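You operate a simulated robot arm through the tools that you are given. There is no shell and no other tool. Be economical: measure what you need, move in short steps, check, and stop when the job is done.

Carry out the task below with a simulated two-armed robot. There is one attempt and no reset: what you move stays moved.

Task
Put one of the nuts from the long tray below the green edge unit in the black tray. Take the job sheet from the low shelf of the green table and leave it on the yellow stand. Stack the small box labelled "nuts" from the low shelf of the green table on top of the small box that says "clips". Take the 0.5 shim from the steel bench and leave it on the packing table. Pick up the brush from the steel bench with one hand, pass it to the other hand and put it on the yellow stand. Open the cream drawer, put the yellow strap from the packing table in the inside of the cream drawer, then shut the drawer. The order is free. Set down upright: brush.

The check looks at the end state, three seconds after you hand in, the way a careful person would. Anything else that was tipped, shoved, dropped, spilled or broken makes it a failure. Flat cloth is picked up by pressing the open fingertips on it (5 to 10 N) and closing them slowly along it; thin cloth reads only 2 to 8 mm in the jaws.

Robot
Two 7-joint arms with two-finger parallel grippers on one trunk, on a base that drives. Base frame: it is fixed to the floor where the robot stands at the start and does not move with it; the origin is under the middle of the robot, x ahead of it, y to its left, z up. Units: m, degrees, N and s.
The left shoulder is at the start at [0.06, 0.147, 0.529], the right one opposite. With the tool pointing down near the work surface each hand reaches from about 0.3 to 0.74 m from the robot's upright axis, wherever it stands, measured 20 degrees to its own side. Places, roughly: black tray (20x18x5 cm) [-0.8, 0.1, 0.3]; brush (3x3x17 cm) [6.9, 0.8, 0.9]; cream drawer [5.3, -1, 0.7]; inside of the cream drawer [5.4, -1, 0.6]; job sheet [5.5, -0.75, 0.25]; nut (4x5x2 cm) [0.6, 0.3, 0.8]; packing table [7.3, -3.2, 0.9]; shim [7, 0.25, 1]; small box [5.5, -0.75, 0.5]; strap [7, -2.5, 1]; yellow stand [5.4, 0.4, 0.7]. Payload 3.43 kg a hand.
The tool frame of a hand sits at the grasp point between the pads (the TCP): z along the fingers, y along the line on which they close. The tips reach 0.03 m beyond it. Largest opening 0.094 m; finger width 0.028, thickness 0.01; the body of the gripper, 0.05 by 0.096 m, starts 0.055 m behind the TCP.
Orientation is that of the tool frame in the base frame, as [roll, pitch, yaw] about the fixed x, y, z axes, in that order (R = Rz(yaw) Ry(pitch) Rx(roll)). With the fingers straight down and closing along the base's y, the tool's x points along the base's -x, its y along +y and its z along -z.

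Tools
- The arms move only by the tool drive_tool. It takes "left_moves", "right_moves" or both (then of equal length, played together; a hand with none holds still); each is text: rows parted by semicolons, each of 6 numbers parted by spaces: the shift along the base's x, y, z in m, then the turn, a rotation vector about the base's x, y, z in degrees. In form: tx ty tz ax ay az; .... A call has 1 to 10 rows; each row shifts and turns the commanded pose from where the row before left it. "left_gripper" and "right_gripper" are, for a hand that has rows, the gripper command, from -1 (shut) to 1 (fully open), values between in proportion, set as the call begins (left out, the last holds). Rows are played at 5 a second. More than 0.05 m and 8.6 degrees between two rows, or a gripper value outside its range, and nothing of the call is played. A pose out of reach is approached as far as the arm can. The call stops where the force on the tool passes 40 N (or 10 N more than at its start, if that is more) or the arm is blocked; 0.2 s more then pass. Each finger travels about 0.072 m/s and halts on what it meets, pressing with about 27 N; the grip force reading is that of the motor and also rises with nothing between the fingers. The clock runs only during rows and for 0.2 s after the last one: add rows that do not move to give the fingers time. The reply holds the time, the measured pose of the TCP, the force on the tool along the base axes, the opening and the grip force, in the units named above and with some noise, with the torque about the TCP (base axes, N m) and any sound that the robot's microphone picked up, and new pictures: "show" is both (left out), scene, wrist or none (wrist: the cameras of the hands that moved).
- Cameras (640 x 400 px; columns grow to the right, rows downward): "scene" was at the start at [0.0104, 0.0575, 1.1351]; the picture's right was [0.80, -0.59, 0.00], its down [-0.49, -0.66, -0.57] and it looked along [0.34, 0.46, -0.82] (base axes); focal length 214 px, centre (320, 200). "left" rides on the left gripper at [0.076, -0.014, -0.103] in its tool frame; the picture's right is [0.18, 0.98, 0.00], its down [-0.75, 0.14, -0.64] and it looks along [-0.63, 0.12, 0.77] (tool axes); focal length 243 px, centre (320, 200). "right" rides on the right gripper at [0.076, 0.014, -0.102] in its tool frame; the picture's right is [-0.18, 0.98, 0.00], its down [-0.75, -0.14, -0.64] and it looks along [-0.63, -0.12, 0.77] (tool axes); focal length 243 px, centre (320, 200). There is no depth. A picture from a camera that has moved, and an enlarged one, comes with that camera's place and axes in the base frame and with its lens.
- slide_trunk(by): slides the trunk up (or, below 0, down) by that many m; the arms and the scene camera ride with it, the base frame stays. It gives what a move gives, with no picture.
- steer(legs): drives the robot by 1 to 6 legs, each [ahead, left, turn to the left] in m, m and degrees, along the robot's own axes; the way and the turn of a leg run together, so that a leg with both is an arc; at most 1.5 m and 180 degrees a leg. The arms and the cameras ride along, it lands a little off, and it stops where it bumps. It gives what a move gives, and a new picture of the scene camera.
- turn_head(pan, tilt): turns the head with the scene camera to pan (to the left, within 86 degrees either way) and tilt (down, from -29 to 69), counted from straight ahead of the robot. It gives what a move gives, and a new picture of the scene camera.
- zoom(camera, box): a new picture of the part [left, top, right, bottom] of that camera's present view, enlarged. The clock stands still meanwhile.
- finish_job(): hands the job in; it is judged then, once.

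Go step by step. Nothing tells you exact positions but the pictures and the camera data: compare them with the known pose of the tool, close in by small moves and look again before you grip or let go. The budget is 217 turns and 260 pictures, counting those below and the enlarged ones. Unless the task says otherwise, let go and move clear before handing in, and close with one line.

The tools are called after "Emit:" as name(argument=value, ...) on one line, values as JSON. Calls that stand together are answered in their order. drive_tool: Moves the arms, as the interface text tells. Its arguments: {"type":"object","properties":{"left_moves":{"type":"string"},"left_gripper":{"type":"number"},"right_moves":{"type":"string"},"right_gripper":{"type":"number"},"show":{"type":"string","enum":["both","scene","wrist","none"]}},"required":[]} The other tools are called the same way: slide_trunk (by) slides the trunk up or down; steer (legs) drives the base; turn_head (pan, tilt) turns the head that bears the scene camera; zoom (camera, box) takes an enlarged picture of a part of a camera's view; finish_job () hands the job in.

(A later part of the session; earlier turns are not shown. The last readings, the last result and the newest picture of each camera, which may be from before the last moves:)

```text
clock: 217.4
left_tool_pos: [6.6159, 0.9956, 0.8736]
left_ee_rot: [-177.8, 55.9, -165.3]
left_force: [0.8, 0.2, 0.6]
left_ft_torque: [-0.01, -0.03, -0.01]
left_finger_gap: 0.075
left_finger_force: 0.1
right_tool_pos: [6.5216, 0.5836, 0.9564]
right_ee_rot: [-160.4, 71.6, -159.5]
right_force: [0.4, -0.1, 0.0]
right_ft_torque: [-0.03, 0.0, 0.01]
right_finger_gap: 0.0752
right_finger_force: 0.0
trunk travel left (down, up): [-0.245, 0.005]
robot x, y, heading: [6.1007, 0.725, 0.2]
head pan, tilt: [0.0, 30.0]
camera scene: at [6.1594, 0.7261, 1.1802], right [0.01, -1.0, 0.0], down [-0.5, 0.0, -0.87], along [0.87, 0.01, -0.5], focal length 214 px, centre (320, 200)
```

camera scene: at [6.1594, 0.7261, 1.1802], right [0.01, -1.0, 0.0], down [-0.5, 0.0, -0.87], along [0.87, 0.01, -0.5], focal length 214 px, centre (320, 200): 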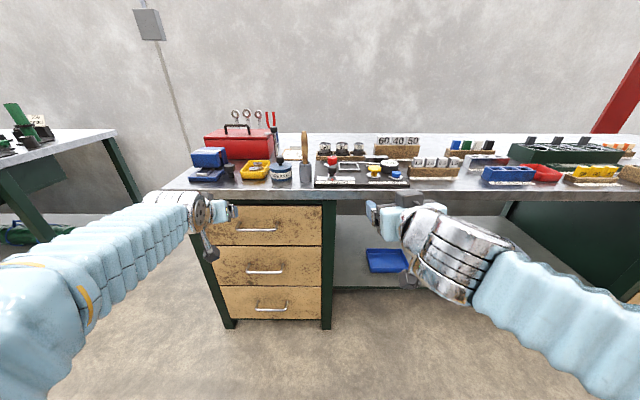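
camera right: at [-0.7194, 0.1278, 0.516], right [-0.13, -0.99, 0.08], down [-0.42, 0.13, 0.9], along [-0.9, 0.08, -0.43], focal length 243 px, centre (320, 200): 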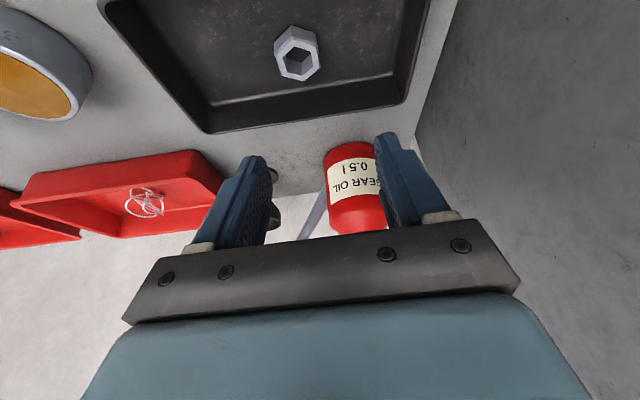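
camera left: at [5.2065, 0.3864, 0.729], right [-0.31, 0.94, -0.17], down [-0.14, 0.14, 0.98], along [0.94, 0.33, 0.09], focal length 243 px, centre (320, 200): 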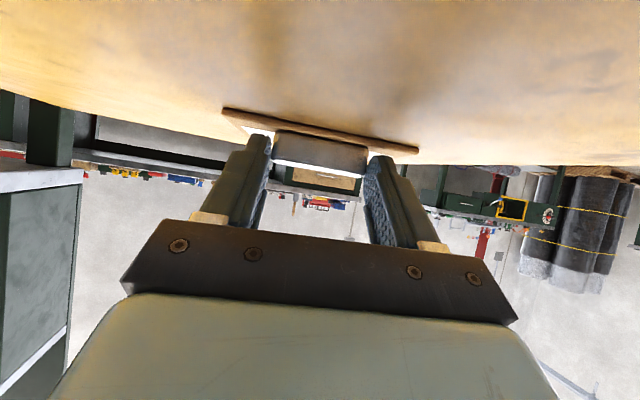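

Correct the roll by 20° (rotation about the tool x axis), which also leaves yaw ≈20°.

Emit:
drive_tool(right_moves="0 0 0.005 1.93 0.72 6.2; 0 0 0.005 1.93 0.72 6.2; 0 0 0.005 1.93 0.72 6.2; 0 0 0 0 0 0", show="wrist")

Emit:
zoom(camera="scene", box=[360, 120, 600, 220])

```text
clock: 218.4
left_tool_pos: [6.6152, 0.9949, 0.8742]
left_ee_rot: [-177.8, 55.9, -165.3]
left_force: [-0.1, -0.4, -0.1]
left_ft_torque: [-0.01, 0.0, -0.03]
left_finger_gap: 0.0752
left_finger_force: 0.1
right_tool_pos: [6.5221, 0.5859, 0.9704]
right_ee_rot: [179.7, 71.5, -159.9]
right_force: [-0.3, 0.0, 0.2]
right_ft_torque: [0.04, 0.0, -0.01]
right_finger_gap: 0.0753
right_finger_force: 0.1
trunk travel left (down, up): [-0.245, 0.005]
robot x, y, heading: [6.1002, 0.725, 0.2]
head pan, tilt: [0.0, 30.0]
camera right: at [6.4025, 0.555, 0.93], right [-0.29, 0.94, 0.18], down [-0.3, -0.26, 0.92], along [0.91, 0.21, 0.36], focal length 243 px, centre (320, 200)
```

right: 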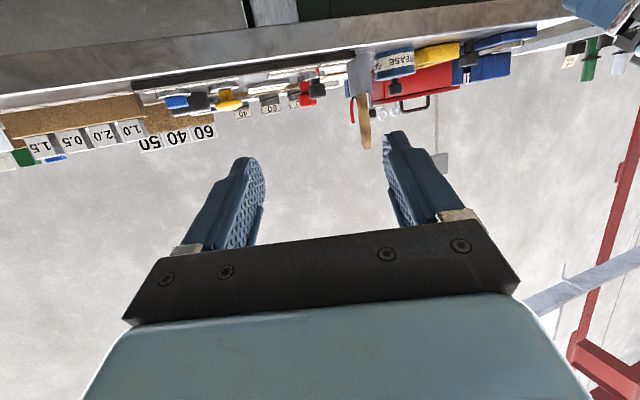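

```text
2.67 times, centred on (480, 170) of scene
camera zoom: at [6.1595, 0.726, 1.1802], right [0.01, -1.0, 0.0], down [-0.5, 0.0, -0.87], along [0.87, 0.01, -0.5], focal length 572 px, centre (-107, 280)
```

zoom: 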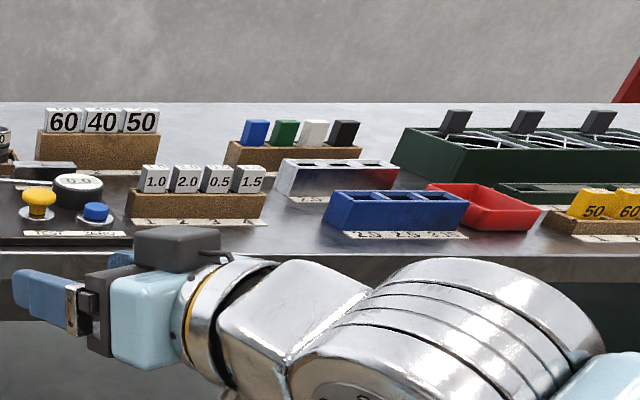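

The 0.5 shim is third in the wooden rack. Brush handle at (6.88, 0.788), z 0.93–1.03. I'll retract the left hand a bit, yaw the right 9° more, and drive 0.1 m closer.

Emit:
drive_tool(left_moves="-0.03 0.01 0.02 0 0 0; -0.03 0.01 0.02 0 0 0; -0.03 0.01 0.02 0 0 0; 0 0 0 0 0 0", right_moves="0 0 0.012 0 0 4.5; 0 0 0.012 0 0 4.5; 0 0 0.01 0 0 0; 0 0 0 0 0 0", show="none")

Emit:
steer(legs=[[0.1, 0, 0]])

Emit:
drive_tool(right_moves="0.03 0.017 0 0 0 0; 0.03 0.017 0 0 0 0; 0.02 0.01 0 0 0 0; 0 0 0 0 0 0", show="wrist")

```text
clock: 219.4
left_tool_pos: [6.5264, 1.0242, 0.9346]
left_ee_rot: [-177.8, 55.8, -165.3]
left_force: [0.1, -1.0, 0.4]
left_ft_torque: [-0.02, -0.01, 0.01]
left_finger_gap: 0.075
left_finger_force: 0.1
right_tool_pos: [6.5222, 0.5848, 1.0052]
right_ee_rot: [179.8, 71.6, -150.5]
right_force: [0.5, -0.6, 0.1]
right_ft_torque: [-0.02, -0.02, 0.0]
right_finger_gap: 0.0752
right_finger_force: 0.0
trunk travel left (down, up): [-0.245, 0.005]
robot x, y, heading: [6.1025, 0.7274, 0.6]
head pan, tilt: [0.0, 30.0]
```

```text
clock: 220.6
left_tool_pos: [6.6277, 1.0248, 0.9332]
left_ee_rot: [-177.8, 55.8, -165.3]
left_force: [-1.0, -0.5, 0.1]
left_ft_torque: [0.0, -0.03, 0.01]
left_finger_gap: 0.075
left_finger_force: 0.1
right_tool_pos: [6.6215, 0.5856, 1.0047]
right_ee_rot: [179.8, 71.6, -150.7]
right_force: [-0.8, 0.1, 0.1]
right_ft_torque: [0.02, 0.02, 0.0]
right_finger_gap: 0.0753
right_finger_force: 0.1
trunk travel left (down, up): [-0.245, 0.005]
robot x, y, heading: [6.2017, 0.7253, 0.1]
head pan, tilt: [0.0, 30.0]
camera scene: at [6.2593, 0.7265, 1.1802], right [0.01, -1.0, 0.0], down [-0.5, 0.0, -0.87], along [0.87, 0.0, -0.5], focal length 214 px, centre (320, 200)
```

scene: 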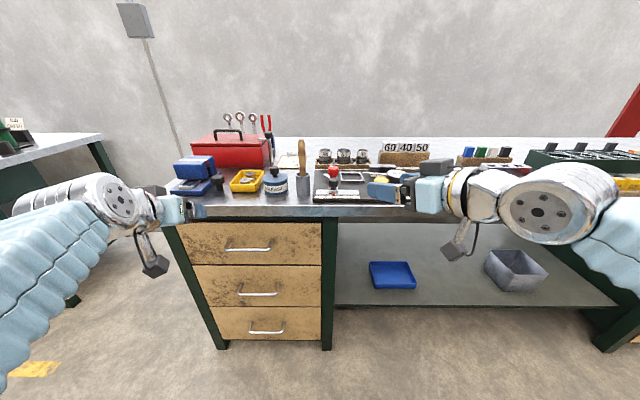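

```text
clock: 221.6
left_tool_pos: [6.6279, 1.0242, 0.9348]
left_ee_rot: [-177.7, 55.8, -165.3]
left_force: [0.8, 0.4, -0.1]
left_ft_torque: [-0.03, -0.01, 0.02]
left_finger_gap: 0.0749
left_finger_force: 0.1
right_tool_pos: [6.7028, 0.629, 1.0049]
right_ee_rot: [179.7, 71.6, -150.8]
right_force: [0.2, 0.3, 0.4]
right_ft_torque: [-0.03, -0.03, 0.05]
right_finger_gap: 0.0752
right_finger_force: 0.0
trunk travel left (down, up): [-0.245, 0.005]
robot x, y, heading: [6.2024, 0.7266, 0.3]
head pan, tilt: [0.0, 30.0]
camera right: at [6.589, 0.5808, 0.9645], right [-0.43, 0.88, 0.18], down [-0.25, -0.31, 0.92], along [0.87, 0.35, 0.36], focal length 243 px, centre (320, 200)
```

right: 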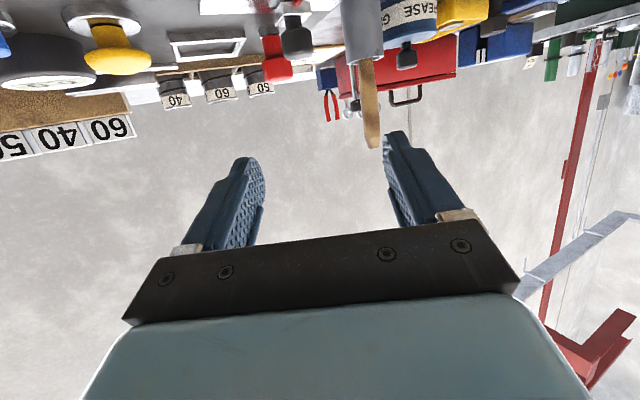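

Brush at (6.868, 0.787). I'll shift left perpendicular first, then forward.

Emit:
drive_tool(right_moves="-0.014 0.0245 -0.002 0 0 0; -0.014 0.0245 -0.002 0 0 0; 0.035 0.02 0 0 0 0; 0.035 0.02 0 0 0 0; 0.035 0.02 0 0 0 0; 0 0 0 0 0 0", show="wrist")

```text
clock: 222.9
left_tool_pos: [6.6268, 1.025, 0.9328]
left_ee_rot: [-177.8, 55.6, -165.5]
left_force: [0.1, 0.1, 0.0]
left_ft_torque: [-0.02, 0.02, -0.03]
left_finger_gap: 0.0752
left_finger_force: 0.0
right_tool_pos: [6.7784, 0.7387, 1.0005]
right_ee_rot: [179.9, 71.6, -150.7]
right_force: [0.1, 0.0, -0.7]
right_ft_torque: [0.0, -0.01, 0.03]
right_finger_gap: 0.0751
right_finger_force: 0.0
trunk travel left (down, up): [-0.245, 0.005]
robot x, y, heading: [6.2025, 0.7243, 0.1]
head pan, tilt: [0.0, 30.0]
camera right: at [6.6651, 0.6899, 0.9602], right [-0.43, 0.88, 0.18], down [-0.25, -0.31, 0.92], along [0.87, 0.35, 0.36], focal length 243 px, centre (320, 200)
```

right: 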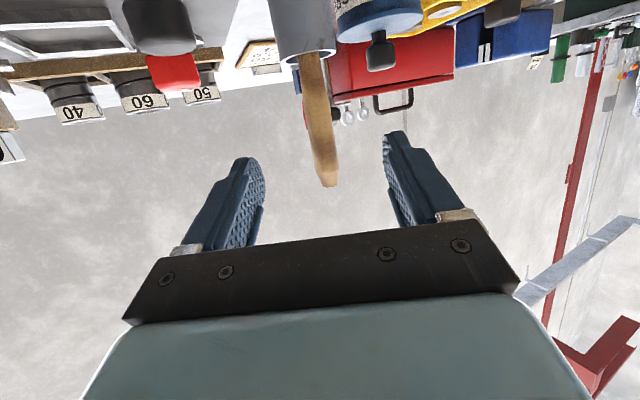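

Emit:
drive_tool(right_moves="0.035 0.02 0 0 0 0; 0.035 0.02 0 0 0 0; 0.013 0.007 0 0 0 0; 0 0 0 0 0 0", show="wrist")

```text
clock: 223.9
left_tool_pos: [6.6268, 1.0251, 0.9345]
left_ee_rot: [-177.7, 55.9, -165.4]
left_force: [-0.9, 0.4, 0.7]
left_ft_torque: [-0.01, -0.01, -0.02]
left_finger_gap: 0.0752
left_finger_force: 0.0
right_tool_pos: [6.862, 0.787, 0.9995]
right_ee_rot: [179.9, 71.6, -150.8]
right_force: [-1.1, -0.2, -0.3]
right_ft_torque: [0.0, -0.01, 0.0]
right_finger_gap: 0.0753
right_finger_force: 0.0
trunk travel left (down, up): [-0.245, 0.005]
robot x, y, heading: [6.2015, 0.7253, 0.3]
head pan, tilt: [0.0, 30.0]
camera right: at [6.748, 0.7371, 0.9594], right [-0.43, 0.88, 0.18], down [-0.25, -0.31, 0.92], along [0.87, 0.35, 0.36], focal length 243 px, centre (320, 200)
```

right: 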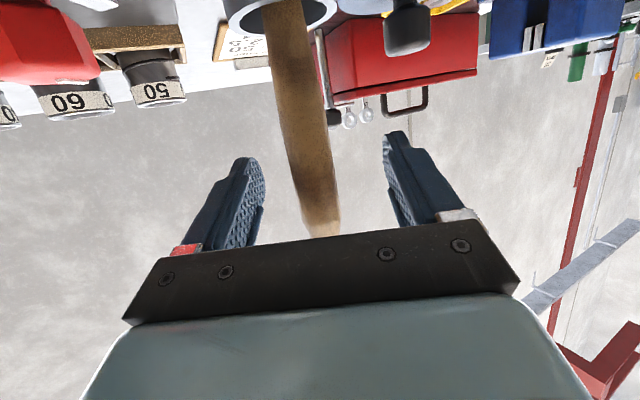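

The handle is between the fingers. Close.

Emit:
drive_tool(right_moves="0 0 0 0 0 0; 0 0 0 0 0 0; 0 0 0 0 0 0; 0 0 0 0 0 0; 0 0 0 0 0 0", right_gripper=-1, show="wrist")

```text
clock: 225.2
left_tool_pos: [6.6263, 1.0249, 0.9338]
left_ee_rot: [-177.9, 55.9, -165.4]
left_force: [0.3, -0.9, 1.0]
left_ft_torque: [-0.01, 0.0, -0.01]
left_finger_gap: 0.0752
left_finger_force: 0.1
right_tool_pos: [6.8611, 0.785, 0.9999]
right_ee_rot: [179.9, 71.6, -150.8]
right_force: [0.8, 0.2, 0.3]
right_ft_torque: [0.0, -0.02, 0.01]
right_finger_gap: 0.025
right_finger_force: 27.2
trunk travel left (down, up): [-0.245, 0.005]
robot x, y, heading: [6.1994, 0.7297, 0.3]
head pan, tilt: [0.0, 30.0]
camera right: at [6.7478, 0.7369, 0.9595], right [-0.43, 0.88, 0.18], down [-0.25, -0.31, 0.92], along [0.87, 0.35, 0.36], focal length 243 px, centre (320, 200)
```

right: 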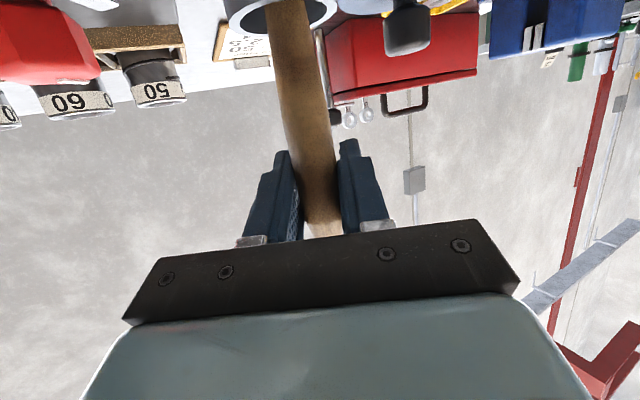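

Gripped. Lift straight up out of the cup.

Emit:
drive_tool(right_moves="0 0 0.02 0 0 0; 0 0 0.025 0 0 0; 0 0 0.025 0 0 0; 0 0 0.025 0 0 0; 0 0 0.02 0 0 0; 0 0 0 0 0 0")

```text
clock: 226.6
left_tool_pos: [6.6275, 1.0247, 0.9334]
left_ee_rot: [-177.8, 55.8, -165.4]
left_force: [-0.5, 0.7, 0.5]
left_ft_torque: [-0.01, 0.0, -0.02]
left_finger_gap: 0.0752
left_finger_force: 0.0
right_tool_pos: [6.8617, 0.7846, 1.1035]
right_ee_rot: [-179.9, 71.7, -150.4]
right_force: [-0.3, 0.0, 0.4]
right_ft_torque: [0.01, 0.04, 0.0]
right_finger_gap: 0.0251
right_finger_force: 27.1
right hand out of reach, approached as far as the arm can: row 5
trunk travel left (down, up): [-0.245, 0.005]
robot x, y, heading: [6.2011, 0.7251, 0.2]
head pan, tilt: [0.0, 30.0]
camera scene: at [6.2596, 0.7265, 1.1802], right [0.01, -1.0, 0.0], down [-0.5, 0.0, -0.87], along [0.87, 0.0, -0.5], focal length 214 px, centre (320, 200)
camera right: at [6.7487, 0.7373, 1.0632], right [-0.43, 0.88, 0.17], down [-0.25, -0.31, 0.92], along [0.86, 0.35, 0.36], focal length 243 px, centre (320, 200)
```

scene: 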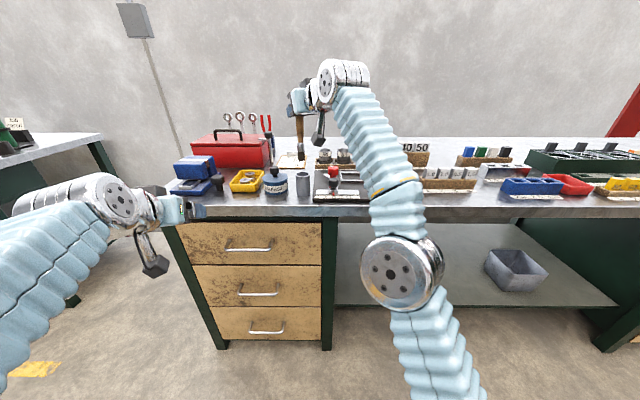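
right: 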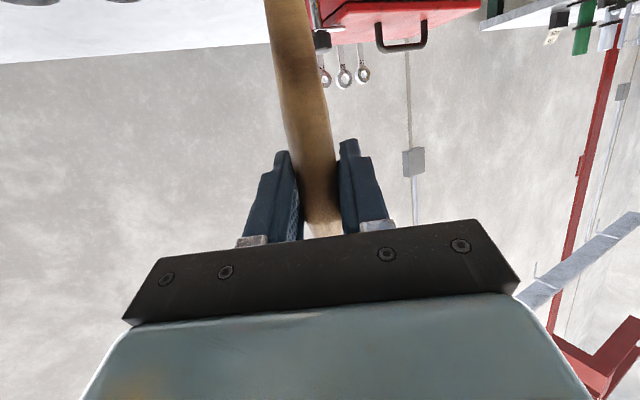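

Emit:
zoom(camera="scene", box=[240, 60, 400, 220])

```text
2.50 times, centred on (320, 140) of scene
camera zoom: at [6.2596, 0.7265, 1.1802], right [0.01, -1.0, 0.0], down [-0.5, 0.0, -0.87], along [0.87, 0.0, -0.5], focal length 536 px, centre (320, 350)
```

zoom: 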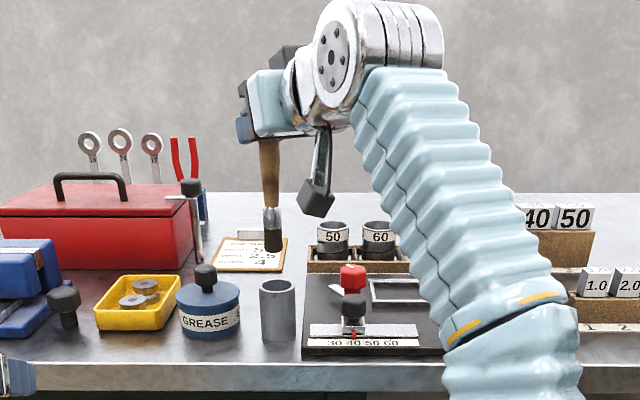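

Brush is out of the cup (its bottom ≈0.137 m below the right TCP). Back the base 0.2 m, then lower the right hand and reorient the left toward it.

Emit:
steer(legs=[[-0.2, 0, 0]])

Emit:
drive_tool(left_moves="0 0 0 2 -7.75 0; 0 0 0 2 -7.75 0; 0 0 0 0 0 -8; 0 0 0 0 0 -8; 0 0 0 0 0 -8; 0 0 0 0 0 -8; 0 0 0 0 0 -8; 0 0 0 0 0 -8; 0 0 0 0 0 -6; 0 0 0 0 0 0", right_moves="-0.02 -0.01 -0.02 0 0 0; -0.02 -0.01 -0.025 0 0 0; -0.02 -0.01 -0.025 0 0 0; -0.02 -0.01 -0.025 0 0 0; 0 0 0 0 0 0; 0 0 0 0 0 0; 0 0 0 0 0 0; 0 0 0 0 0 0; 0 0 0 0 0 0; 0 0 0 0 0 0", show="scene")

```text
clock: 228.1
left_tool_pos: [6.4273, 1.0235, 0.9349]
left_ee_rot: [-177.9, 55.7, -165.4]
left_force: [0.4, -1.4, 0.3]
left_ft_torque: [0.01, -0.03, -0.03]
left_finger_gap: 0.0753
left_finger_force: 0.1
right_tool_pos: [6.6634, 0.7838, 1.1029]
right_ee_rot: [-180.0, 71.7, -150.7]
right_force: [-1.0, 0.0, -0.4]
right_ft_torque: [0.04, 0.0, 0.02]
right_finger_gap: 0.0252
right_finger_force: 27.3
trunk travel left (down, up): [-0.245, 0.005]
robot x, y, heading: [6.0, 0.7249, 0.4]
head pan, tilt: [0.0, 30.0]
camera scene: at [6.0598, 0.7256, 1.1802], right [0.0, -1.0, 0.0], down [-0.5, 0.0, -0.87], along [0.87, 0.0, -0.5], focal length 214 px, centre (320, 200)
```

scene: 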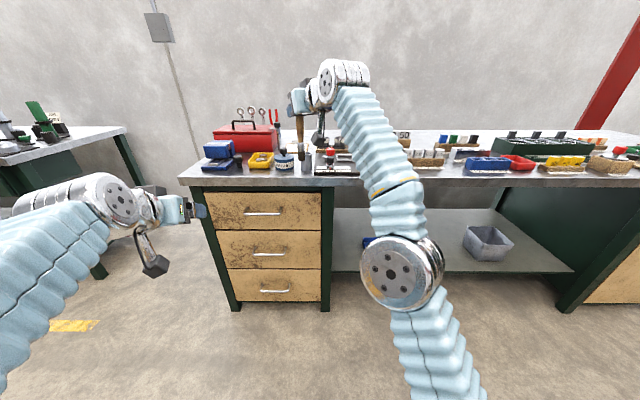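

```text
clock: 230.3
left_tool_pos: [6.4667, 0.9825, 0.9324]
left_ee_rot: [-177.8, 71.8, 140.4]
left_force: [0.2, -0.5, -0.5]
left_ft_torque: [-0.03, -0.01, -0.03]
left_finger_gap: 0.0751
left_finger_force: 0.0
left hand out of reach, approached as far as the arm can: row 3, 4, 5
right_tool_pos: [6.583, 0.7438, 1.0103]
right_ee_rot: [179.9, 71.7, -150.7]
right_force: [-0.2, 1.1, -0.3]
right_ft_torque: [0.01, -0.02, 0.01]
right_finger_gap: 0.0252
right_finger_force: 26.9
trunk travel left (down, up): [-0.245, 0.005]
robot x, y, heading: [6.0003, 0.7263, 0.1]
head pan, tilt: [0.0, 30.0]
camera scene: at [6.0597, 0.7257, 1.1802], right [0.0, -1.0, 0.0], down [-0.5, 0.0, -0.87], along [0.87, 0.0, -0.5], focal length 214 px, centre (320, 200)
```

scene: 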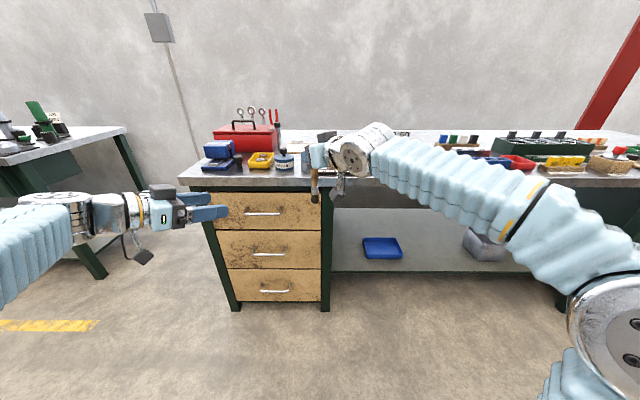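

Rotate the left hand another 24° so it points straight at the brush, and look through its camera.

Emit:
drive_tool(left_moves="0 0 0.003 0 0 -8; 0 0 0.003 0 0 -8; 0.0 0 0.003 0 0 -8; 0.02 -0.04 0 0 0 0; 0.0 0 0 0 0 0", show="wrist")

```text
clock: 231.5
left_tool_pos: [6.4859, 0.942, 0.9408]
left_ee_rot: [-177.8, 71.8, 116.5]
left_force: [1.0, 0.1, 0.0]
left_ft_torque: [-0.01, -0.02, 0.0]
left_finger_gap: 0.0752
left_finger_force: 0.0
right_tool_pos: [6.582, 0.7431, 1.0084]
right_ee_rot: [-179.9, 71.6, -150.7]
right_force: [0.0, -0.2, -0.1]
right_ft_torque: [0.02, 0.0, -0.04]
right_finger_gap: 0.0253
right_finger_force: 27.0
trunk travel left (down, up): [-0.245, 0.005]
robot x, y, heading: [6.0021, 0.7291, 0.2]
head pan, tilt: [0.0, 30.0]
camera left: at [6.424, 1.0455, 0.901], right [0.87, 0.46, -0.19], down [-0.02, 0.4, 0.91], along [0.49, -0.79, 0.36], focal length 243 px, centre (320, 200)
```

left: 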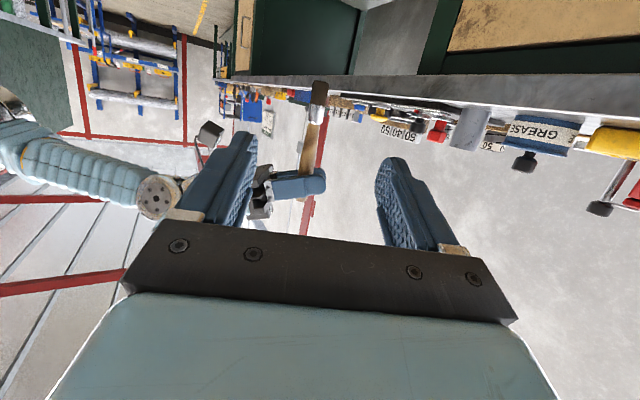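

Aligned with the lower handle at (6.579, 0.743, 0.935). Advance along the hand axis.

Emit:
drive_tool(left_moves="0.019 -0.042 0 0 0 0; 0.019 -0.042 0 0 0 0; 0.019 -0.042 0 0 0 0; 0.014 -0.03 0 0 0 0; 0 0 0 0 0 0")

```text
clock: 232.7
left_tool_pos: [6.5575, 0.7851, 0.9422]
left_ee_rot: [-177.7, 71.9, 116.6]
left_force: [-1.4, 0.6, -0.8]
left_ft_torque: [0.0, -0.01, 0.0]
left_finger_gap: 0.0751
left_finger_force: 0.0
right_tool_pos: [6.5825, 0.7432, 1.0081]
right_ee_rot: [179.9, 71.7, -150.7]
right_force: [0.1, -0.2, 0.0]
right_ft_torque: [0.01, 0.02, 0.02]
right_finger_gap: 0.0252
right_finger_force: 27.4
trunk travel left (down, up): [-0.245, 0.005]
robot x, y, heading: [6.0009, 0.7265, 0.2]
head pan, tilt: [0.0, 30.0]
camera scene: at [6.0597, 0.7255, 1.1802], right [0.0, -1.0, 0.0], down [-0.5, 0.0, -0.87], along [0.87, 0.0, -0.5], focal length 214 px, centre (320, 200)
camera left: at [6.4956, 0.8887, 0.9024], right [0.87, 0.46, -0.19], down [-0.02, 0.4, 0.91], along [0.49, -0.79, 0.36], focal length 243 px, centre (320, 200)
```

scene: 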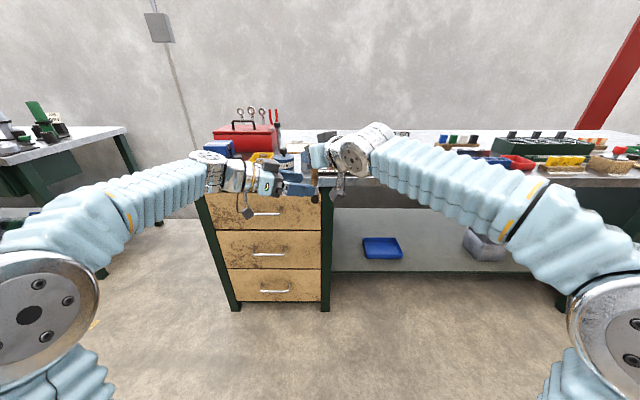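
left: 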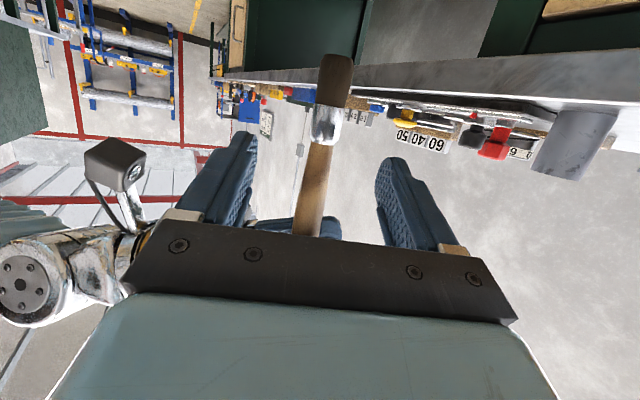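

Emit:
drive_tool(left_moves="0.009 -0.02 0 0 0 0; 0.009 -0.018 0 0 0 0; 0 0 0 0 0 0", show="wrist")

```text
clock: 233.5
left_tool_pos: [6.5752, 0.7482, 0.9414]
left_ee_rot: [-177.7, 71.8, 116.6]
left_force: [-0.2, 1.0, -0.5]
left_ft_torque: [0.0, 0.01, -0.02]
left_finger_gap: 0.0752
left_finger_force: 0.0
right_tool_pos: [6.5832, 0.7421, 1.008]
right_ee_rot: [179.9, 71.7, -150.7]
right_force: [-0.6, -0.7, -0.8]
right_ft_torque: [-0.01, -0.01, 0.01]
right_finger_gap: 0.0249
right_finger_force: 27.4
trunk travel left (down, up): [-0.245, 0.005]
robot x, y, heading: [5.9993, 0.7254, 0.3]
head pan, tilt: [0.0, 30.0]
camera left: at [6.5133, 0.8512, 0.9015], right [0.87, 0.46, -0.19], down [-0.02, 0.4, 0.91], along [0.49, -0.79, 0.36], focal length 243 px, centre (320, 200)
```

left: 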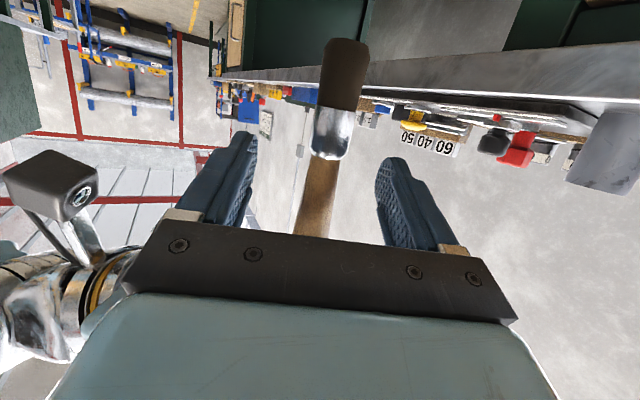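

Close the left hand on the lower handle.

Emit:
drive_tool(left_moves="0 0 0 0 0 0; 0 0 0 0 0 0; 0 0 0 0 0 0; 0 0 0 0 0 0; 0 0 0 0 0 0", left_gripper=-1, show="wrist")

```text
clock: 234.7
left_tool_pos: [6.5775, 0.7481, 0.9425]
left_ee_rot: [-177.8, 71.8, 116.7]
left_force: [9.1, 1.5, 0.3]
left_ft_torque: [0.07, 0.14, 0.0]
left_finger_gap: 0.022
left_finger_force: 27.2
right_tool_pos: [6.5822, 0.7435, 1.0091]
right_ee_rot: [179.9, 71.7, -150.8]
right_force: [-8.9, -2.0, 0.0]
right_ft_torque: [-0.18, 0.48, 0.05]
right_finger_gap: 0.0249
right_finger_force: 27.1
trunk travel left (down, up): [-0.245, 0.005]
robot x, y, heading: [6.0021, 0.7229, 0.5]
head pan, tilt: [0.0, 30.0]
camera left: at [6.5133, 0.8517, 0.9015], right [0.87, 0.46, -0.19], down [-0.02, 0.4, 0.91], along [0.49, -0.79, 0.36], focal length 243 px, centre (320, 200)
```

left: 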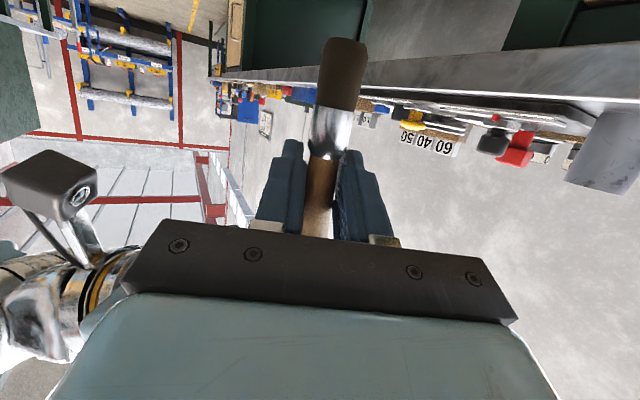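

Both hands hold it. Open the right and withdraw it along its axis.

Emit:
drive_tool(right_moves="0 0 0 0 0 0; 0 0 0 0 0 0; 0 0 0 0 0 0", right_gripper=0.6, show="none")

Emit:
drive_tool(right_moves="-0.03 -0.017 0 0 0 0; -0.03 -0.017 0 0 0 0; -0.03 -0.017 0 0 0 0; 0 -0.045 0 0 0 0; 0 -0.045 0 0 0 0; 0 0 0 0 0 0")

```text
clock: 235.5
left_tool_pos: [6.5757, 0.748, 0.9413]
left_ee_rot: [-177.9, 71.8, 116.5]
left_force: [-6.3, 3.3, -1.3]
left_ft_torque: [-0.32, -0.36, 0.14]
left_finger_gap: 0.0219
left_finger_force: 27.4
right_tool_pos: [6.5828, 0.7424, 1.008]
right_ee_rot: [-180.0, 71.7, -150.6]
right_force: [5.8, -3.8, 1.1]
right_ft_torque: [0.0, 0.01, -0.14]
right_finger_gap: 0.0716
right_finger_force: 0.1
trunk travel left (down, up): [-0.245, 0.005]
robot x, y, heading: [6.0025, 0.7269, 0.4]
head pan, tilt: [0.0, 30.0]
```

```text
clock: 236.9
left_tool_pos: [6.5755, 0.7469, 0.9433]
left_ee_rot: [-177.8, 71.9, 116.6]
left_force: [-0.1, 0.7, 0.1]
left_ft_torque: [0.0, 0.01, -0.01]
left_finger_gap: 0.0218
left_finger_force: 26.3
right_tool_pos: [6.4936, 0.6033, 1.0076]
right_ee_rot: [179.8, 71.7, -150.8]
right_force: [0.2, 0.0, 1.0]
right_ft_torque: [0.0, 0.03, 0.02]
right_finger_gap: 0.0754
right_finger_force: 0.0
trunk travel left (down, up): [-0.245, 0.005]
robot x, y, heading: [6.0, 0.7252, 0.3]
head pan, tilt: [0.0, 30.0]
camera scene: at [6.0596, 0.7254, 1.1802], right [0.0, -1.0, 0.0], down [-0.5, 0.0, -0.87], along [0.87, 0.0, -0.5], focal length 214 px, centre (320, 200)
camera right: at [6.3797, 0.5553, 0.9664], right [-0.43, 0.88, 0.18], down [-0.26, -0.31, 0.92], along [0.86, 0.35, 0.36], focal length 243 px, centre (320, 200)
```

scene: 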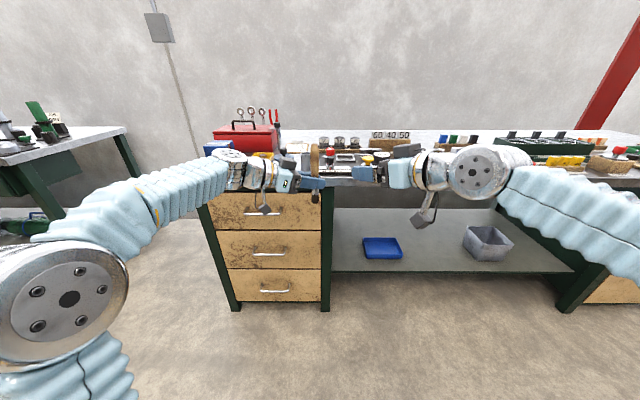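
right: 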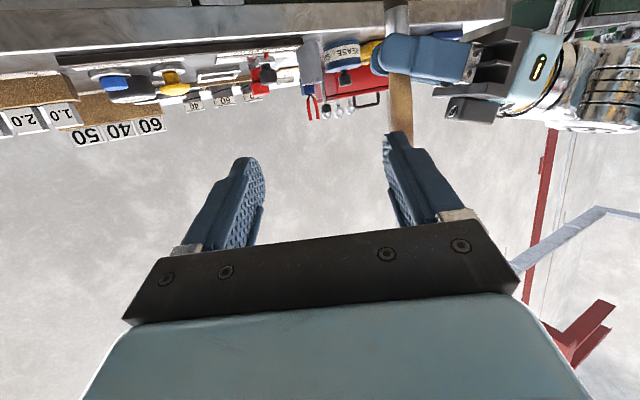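

The left hand now holds the brush upright. I'll turn the left hand to point more forward (+40° about the brush axis), withdraw the right arm a bit, then turn around toward the stand.

Emit:
drive_tool(left_moves="0 0 0 0 0 8; 0 0 0 0 0 8; -0.01 0.01 0.01 0 0 8; -0.01 0.02 0.01 0 0 8; -0.01 0.02 0.01 0 0 8; -0.01 0.02 0 0 0 0; 0 0 0 0 0 0", right_moves="-0.02 -0.04 0 0 0 0; -0.02 -0.03 0 0 0 0; 0 -0.02 0 0 0 0; 0 0 0 0 0 0; 0 0 0 0 0 0; 0 0 0 0 0 0; 0 0 0 0 0 0", show="wrist")

```text
clock: 238.5
left_tool_pos: [6.5372, 0.8112, 0.9673]
left_ee_rot: [-177.8, 71.2, 153.5]
left_force: [-0.4, 1.4, -1.0]
left_ft_torque: [0.0, 0.0, -0.02]
left_finger_gap: 0.0216
left_finger_force: 26.8
left hand out of reach, approached as far as the arm can: row 5
right_tool_pos: [6.4528, 0.512, 1.009]
right_ee_rot: [-180.0, 71.7, -150.6]
right_force: [0.2, 1.1, 0.0]
right_ft_torque: [0.01, 0.01, -0.05]
right_finger_gap: 0.0749
right_finger_force: 0.1
trunk travel left (down, up): [-0.245, 0.005]
robot x, y, heading: [6.0006, 0.7283, 0.2]
head pan, tilt: [0.0, 30.0]
camera right: at [6.3404, 0.4652, 0.9682], right [-0.43, 0.88, 0.17], down [-0.26, -0.31, 0.92], along [0.86, 0.35, 0.36], focal length 243 px, centre (320, 200)
camera left: at [6.4241, 0.8557, 0.9282], right [0.42, 0.89, -0.19], down [-0.25, 0.31, 0.92], along [0.87, -0.34, 0.35], focal length 243 px, centre (320, 200)
```

right: 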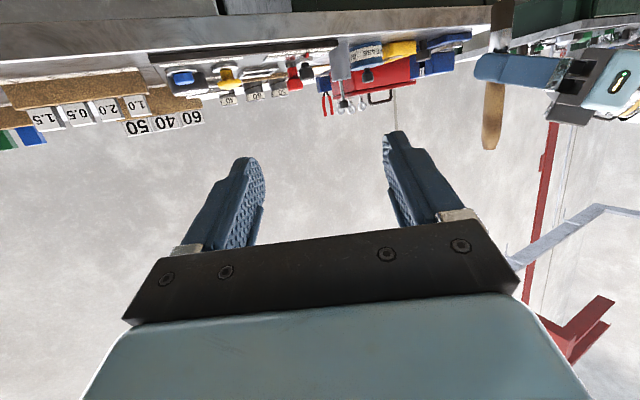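
left: 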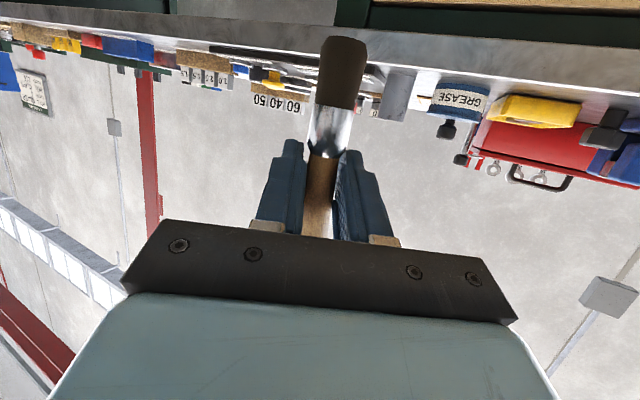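

Brush is vertical. Turn 180° left.

Emit:
steer(legs=[[0, 0, 90], [0, 0, 89]])

Emit:
turn_head(pan=10, tilt=38)

```text
clock: 246.5
left_tool_pos: [5.4641, 0.6519, 0.9662]
left_ee_rot: [-177.9, 71.3, -27.8]
left_force: [0.1, 0.5, -0.3]
left_ft_torque: [0.03, -0.01, -0.02]
left_finger_gap: 0.0201
left_finger_force: 26.8
right_tool_pos: [5.5532, 0.947, 1.009]
right_ee_rot: [180.0, 71.7, 28.2]
right_force: [-0.4, 0.1, 0.0]
right_ft_torque: [0.0, 0.03, -0.01]
right_finger_gap: 0.075
right_finger_force: 0.0
trunk travel left (down, up): [-0.245, 0.005]
robot x, y, heading: [6.004, 0.725, 179.0]
head pan, tilt: [0.0, 30.0]
camera scene: at [5.9385, 0.7263, 1.1802], right [0.02, 1.0, 0.0], down [0.5, -0.01, -0.87], along [-0.87, 0.01, -0.5], focal length 214 px, centre (320, 200)
```

scene: 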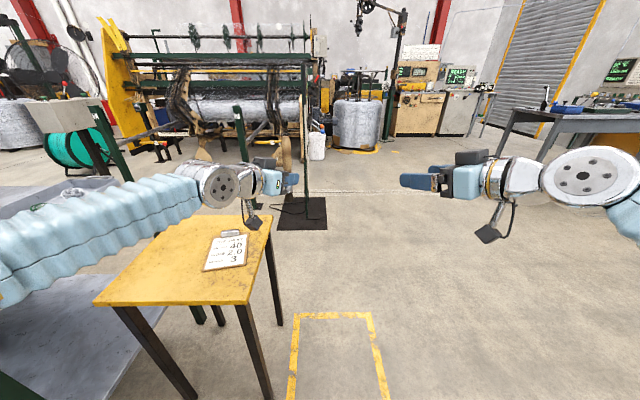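

```text
clock: 247.3
left_tool_pos: [5.4638, 0.6507, 0.9674]
left_ee_rot: [-177.8, 71.2, -27.8]
left_force: [0.5, 0.4, -0.4]
left_ft_torque: [-0.02, 0.0, 0.03]
left_finger_gap: 0.02
left_finger_force: 26.9
right_tool_pos: [5.5532, 0.9468, 1.0092]
right_ee_rot: [180.0, 71.6, 28.1]
right_force: [0.2, 0.6, -0.3]
right_ft_torque: [-0.02, 0.02, -0.02]
right_finger_gap: 0.0753
right_finger_force: 0.1
trunk travel left (down, up): [-0.245, 0.005]
robot x, y, heading: [6.0028, 0.7276, 179.2]
head pan, tilt: [10.0, 38.0]
camera scene: at [5.9437, 0.7112, 1.1679], right [-0.16, 0.99, 0.0], down [0.61, 0.1, -0.79], along [-0.78, -0.12, -0.62], focal length 214 px, centre (320, 200)
```

scene: 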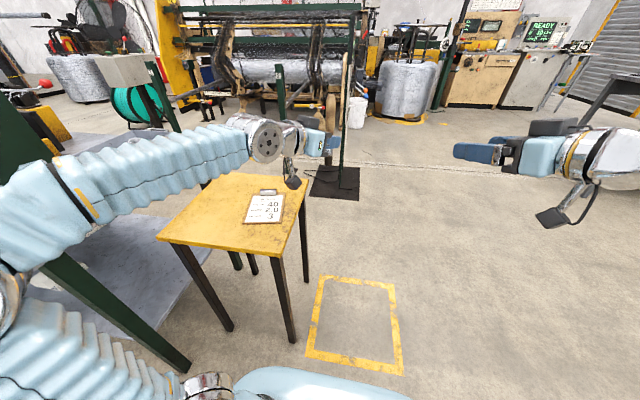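

Stand free area is around (5.42, 0.28). I'll rotate the hand +45° about the brush axis so the arm stays clear of the green table, then move the base 0.12 m left.

Emit:
drive_tool(left_moves="0 0 0 0 0 8; 0 0 0 0 0 8; 0 0 0 0 0 8; 0 0 0 0 0 8; 0 0 0 0 0 8; 0 0 0 0 0 5; 0 0 0 0 0 0", show="wrist")

Emit:
steer(legs=[[0, 0.12, 1]])

```text
clock: 248.9
left_tool_pos: [5.4641, 0.65, 0.967]
left_ee_rot: [-177.9, 71.2, 17.3]
left_force: [-0.1, -0.5, 0.2]
left_ft_torque: [0.03, -0.05, -0.01]
left_finger_gap: 0.0197
left_finger_force: 26.9
right_tool_pos: [5.5529, 0.9475, 1.0085]
right_ee_rot: [180.0, 71.7, 28.2]
right_force: [-0.2, 0.0, -0.7]
right_ft_torque: [0.01, -0.04, 0.0]
right_finger_gap: 0.0754
right_finger_force: 0.0
trunk travel left (down, up): [-0.245, 0.005]
robot x, y, heading: [6.0038, 0.728, 179.3]
head pan, tilt: [10.0, 38.0]
camera left: at [5.5775, 0.6963, 0.928], right [0.32, -0.93, -0.19], down [0.39, -0.05, 0.92], along [-0.86, -0.36, 0.35], focal length 243 px, centre (320, 200)
```

left: 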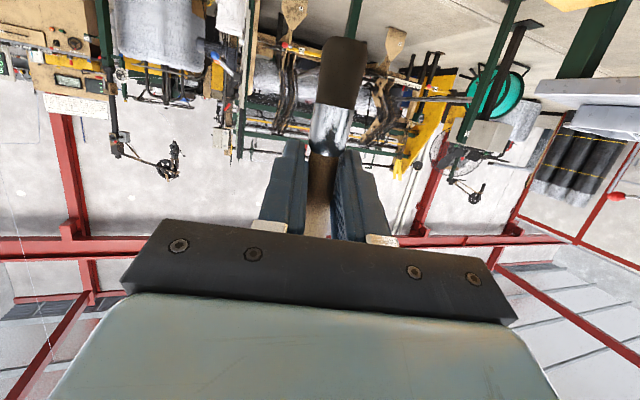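

```text
clock: 250.1
left_tool_pos: [5.4639, 0.5203, 0.9661]
left_ee_rot: [-178.0, 71.2, 18.1]
left_force: [0.1, -0.5, 0.5]
left_ft_torque: [-0.05, 0.0, -0.01]
left_finger_gap: 0.0183
left_finger_force: 27.3
right_tool_pos: [5.5489, 0.8183, 1.0095]
right_ee_rot: [179.9, 71.7, 29.0]
right_force: [0.2, 0.2, 0.3]
right_ft_torque: [-0.01, 0.02, 0.01]
right_finger_gap: 0.0751
right_finger_force: 0.0
trunk travel left (down, up): [-0.245, 0.005]
robot x, y, heading: [6.0018, 0.5998, -179.5]
head pan, tilt: [10.0, 38.0]
camera scene: at [5.9431, 0.5894, 1.1679], right [-0.18, 0.98, 0.0], down [0.61, 0.11, -0.79], along [-0.78, -0.14, -0.62], focal length 214 px, centre (320, 200)
```

scene: 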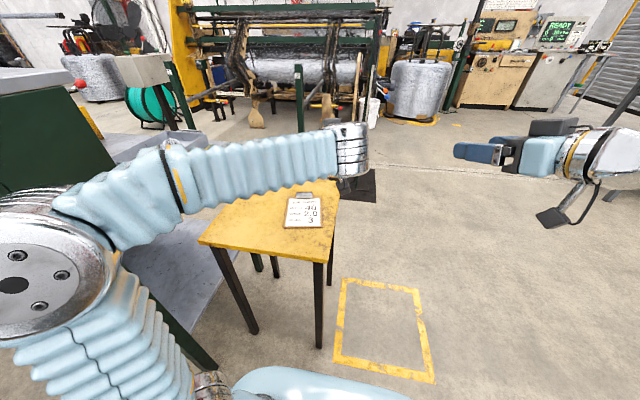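

Grip reading narrows slightly, so I'll place soon. Back the base 0.12 m and 0.08 m left to keep the elbow behind the green table, then extend.

Emit:
steer(legs=[[-0.12, 0.08, 0]])

Emit:
drive_tool(left_moves="-0.03 -0.03 0 0 0 0; -0.03 -0.03 0 0 0 0; -0.03 -0.03 -0.02 0 0 0; -0.02 -0.03 -0.03 0 0 0; 0 -0.02 -0.04 0 0 0; 0 0 0 0 0 0")

```text
clock: 251.4
left_tool_pos: [5.5828, 0.4417, 0.9669]
left_ee_rot: [-178.0, 71.1, 17.8]
left_force: [-0.4, 0.4, -0.5]
left_ft_torque: [-0.01, 0.02, 0.02]
left_finger_gap: 0.0184
left_finger_force: 26.7
right_tool_pos: [5.6666, 0.7398, 1.0086]
right_ee_rot: [180.0, 71.7, 28.9]
right_force: [-0.1, -0.5, 0.0]
right_ft_torque: [0.0, -0.01, 0.02]
right_finger_gap: 0.075
right_finger_force: 0.0
trunk travel left (down, up): [-0.245, 0.005]
robot x, y, heading: [6.1191, 0.5257, 179.8]
head pan, tilt: [10.0, 38.0]
camera scene: at [6.0616, 0.5087, 1.1679], right [-0.17, 0.99, 0.0], down [0.61, 0.11, -0.79], along [-0.78, -0.14, -0.62], focal length 214 px, centre (320, 200)
```

scene: 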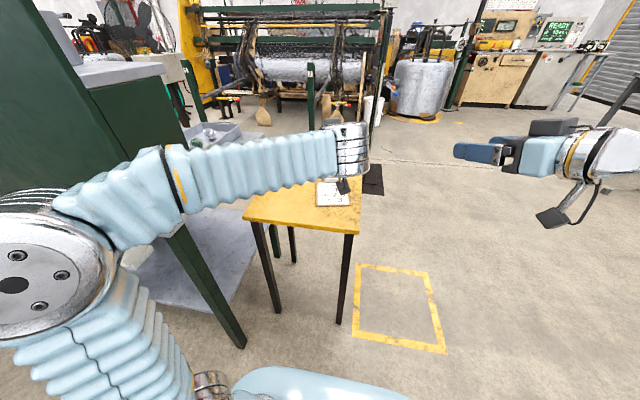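

```text
clock: 252.8
left_tool_pos: [5.4729, 0.3031, 0.8755]
left_ee_rot: [-178.0, 71.0, 17.8]
left_force: [-0.7, 0.0, -1.2]
left_ft_torque: [-0.01, -0.02, 0.01]
left_finger_gap: 0.0179
left_finger_force: 26.9
right_tool_pos: [5.6667, 0.7391, 1.0075]
right_ee_rot: [180.0, 71.7, 29.0]
right_force: [-0.5, 0.1, 0.6]
right_ft_torque: [0.0, -0.03, -0.01]
right_finger_gap: 0.0755
right_finger_force: 0.0
trunk travel left (down, up): [-0.245, 0.005]
robot x, y, heading: [6.1179, 0.522, 179.7]
head pan, tilt: [10.0, 38.0]
camera scene: at [6.0617, 0.5085, 1.1679], right [-0.17, 0.99, 0.0], down [0.61, 0.11, -0.79], along [-0.78, -0.14, -0.62], focal length 214 px, centre (320, 200)
camera left: at [5.5869, 0.3494, 0.8366], right [0.33, -0.93, -0.19], down [0.39, -0.05, 0.92], along [-0.86, -0.37, 0.35], focal length 243 px, centre (320, 200)
```

scene: 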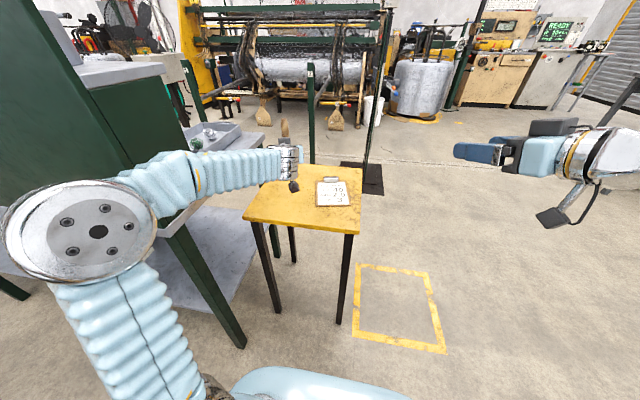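
left: 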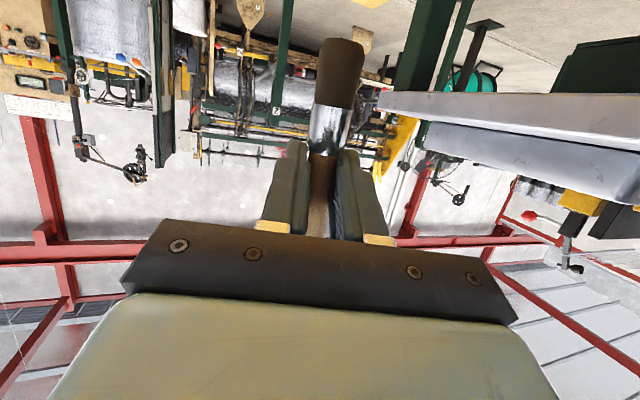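

Emit:
zoom(camera="scene", box=[220, 90, 380, 240])

```text
2.67 times, centred on (300, 165) of scene
camera zoom: at [6.0617, 0.5085, 1.1679], right [-0.17, 0.99, 0.0], down [0.61, 0.11, -0.79], along [-0.78, -0.14, -0.62], focal length 572 px, centre (373, 293)
```

zoom: 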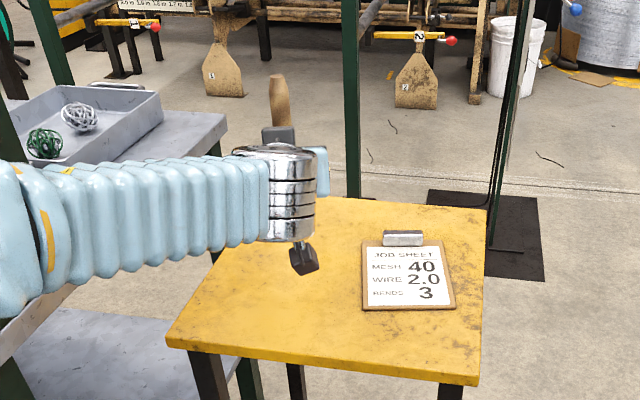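

The brush is vertical and above free stand area. Lower it in steps.

Emit:
drive_tool(left_moves="0 -0.01 -0.03 0 0 0; 0 0 -0.03 0 0 0; 0 0 -0.02 0 0 0; 0 0 0 0 0 0", show="wrist")

```text
clock: 253.8
left_tool_pos: [5.4735, 0.2939, 0.7962]
left_ee_rot: [-177.9, 71.2, 18.0]
left_force: [-0.2, 1.0, -0.9]
left_ft_torque: [0.02, 0.01, -0.01]
left_finger_gap: 0.0179
left_finger_force: 26.9
right_tool_pos: [5.6677, 0.7395, 1.009]
right_ee_rot: [179.9, 71.7, 28.9]
right_force: [0.0, -0.2, -0.4]
right_ft_torque: [-0.02, 0.01, 0.04]
right_finger_gap: 0.0753
right_finger_force: 0.1
trunk travel left (down, up): [-0.245, 0.005]
robot x, y, heading: [6.1182, 0.5257, 180.1]
head pan, tilt: [10.0, 38.0]
camera left: at [5.5867, 0.3402, 0.7573], right [0.33, -0.93, -0.19], down [0.39, -0.05, 0.92], along [-0.86, -0.37, 0.35], focal length 243 px, centre (320, 200)
```

left: 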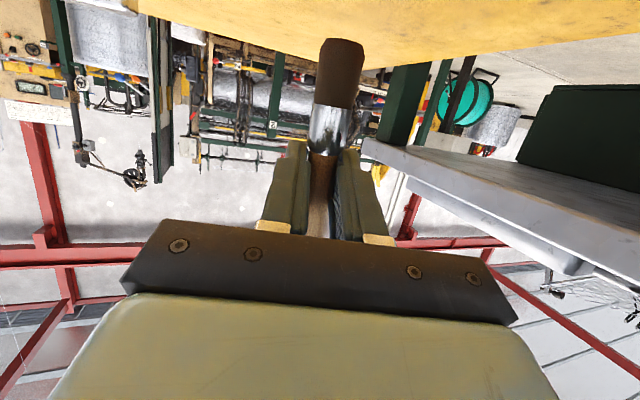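

Emit:
drive_tool(left_moves="0 0 -0.01 0 0 0; 0 0 -0.006 0 0 0; 0 0 -0.004 0 0 0; 0 0 0 0 0 0", show="none")

Emit:
drive_tool(left_moves="0 0 -0.003 0 0 0; 0 0 -0.002 0 0 0; 0 0 0 0 0 0", show="wrist")

```text
clock: 254.8
left_tool_pos: [5.4739, 0.2917, 0.7763]
left_ee_rot: [-177.9, 71.1, 17.9]
left_force: [-0.2, 0.3, -0.6]
left_ft_torque: [0.02, 0.04, 0.01]
left_finger_gap: 0.0178
left_finger_force: 27.2
right_tool_pos: [5.6679, 0.7405, 1.0083]
right_ee_rot: [179.9, 71.7, 29.0]
right_force: [0.6, 0.2, 0.0]
right_ft_torque: [0.0, -0.03, -0.02]
right_finger_gap: 0.0748
right_finger_force: 0.0
trunk travel left (down, up): [-0.245, 0.005]
robot x, y, heading: [6.1195, 0.5239, 179.9]
head pan, tilt: [10.0, 38.0]
```

```text
clock: 255.6
left_tool_pos: [5.4717, 0.2923, 0.7715]
left_ee_rot: [-177.9, 71.2, 17.9]
left_force: [0.3, -0.4, -0.6]
left_ft_torque: [-0.01, 0.02, 0.01]
left_finger_gap: 0.0177
left_finger_force: 26.6
right_tool_pos: [5.6679, 0.7383, 1.0088]
right_ee_rot: [179.9, 71.7, 29.0]
right_force: [0.0, 0.4, 0.8]
right_ft_torque: [0.0, -0.01, 0.04]
right_finger_gap: 0.0752
right_finger_force: 0.2
trunk travel left (down, up): [-0.245, 0.005]
robot x, y, heading: [6.1195, 0.5238, 179.9]
head pan, tilt: [10.0, 38.0]
camera left: at [5.5861, 0.3386, 0.733], right [0.33, -0.93, -0.19], down [0.39, -0.05, 0.92], along [-0.86, -0.37, 0.35], focal length 243 px, centre (320, 200)
```

left: 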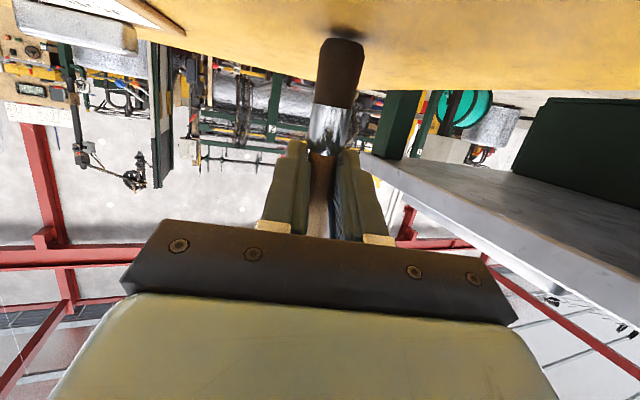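

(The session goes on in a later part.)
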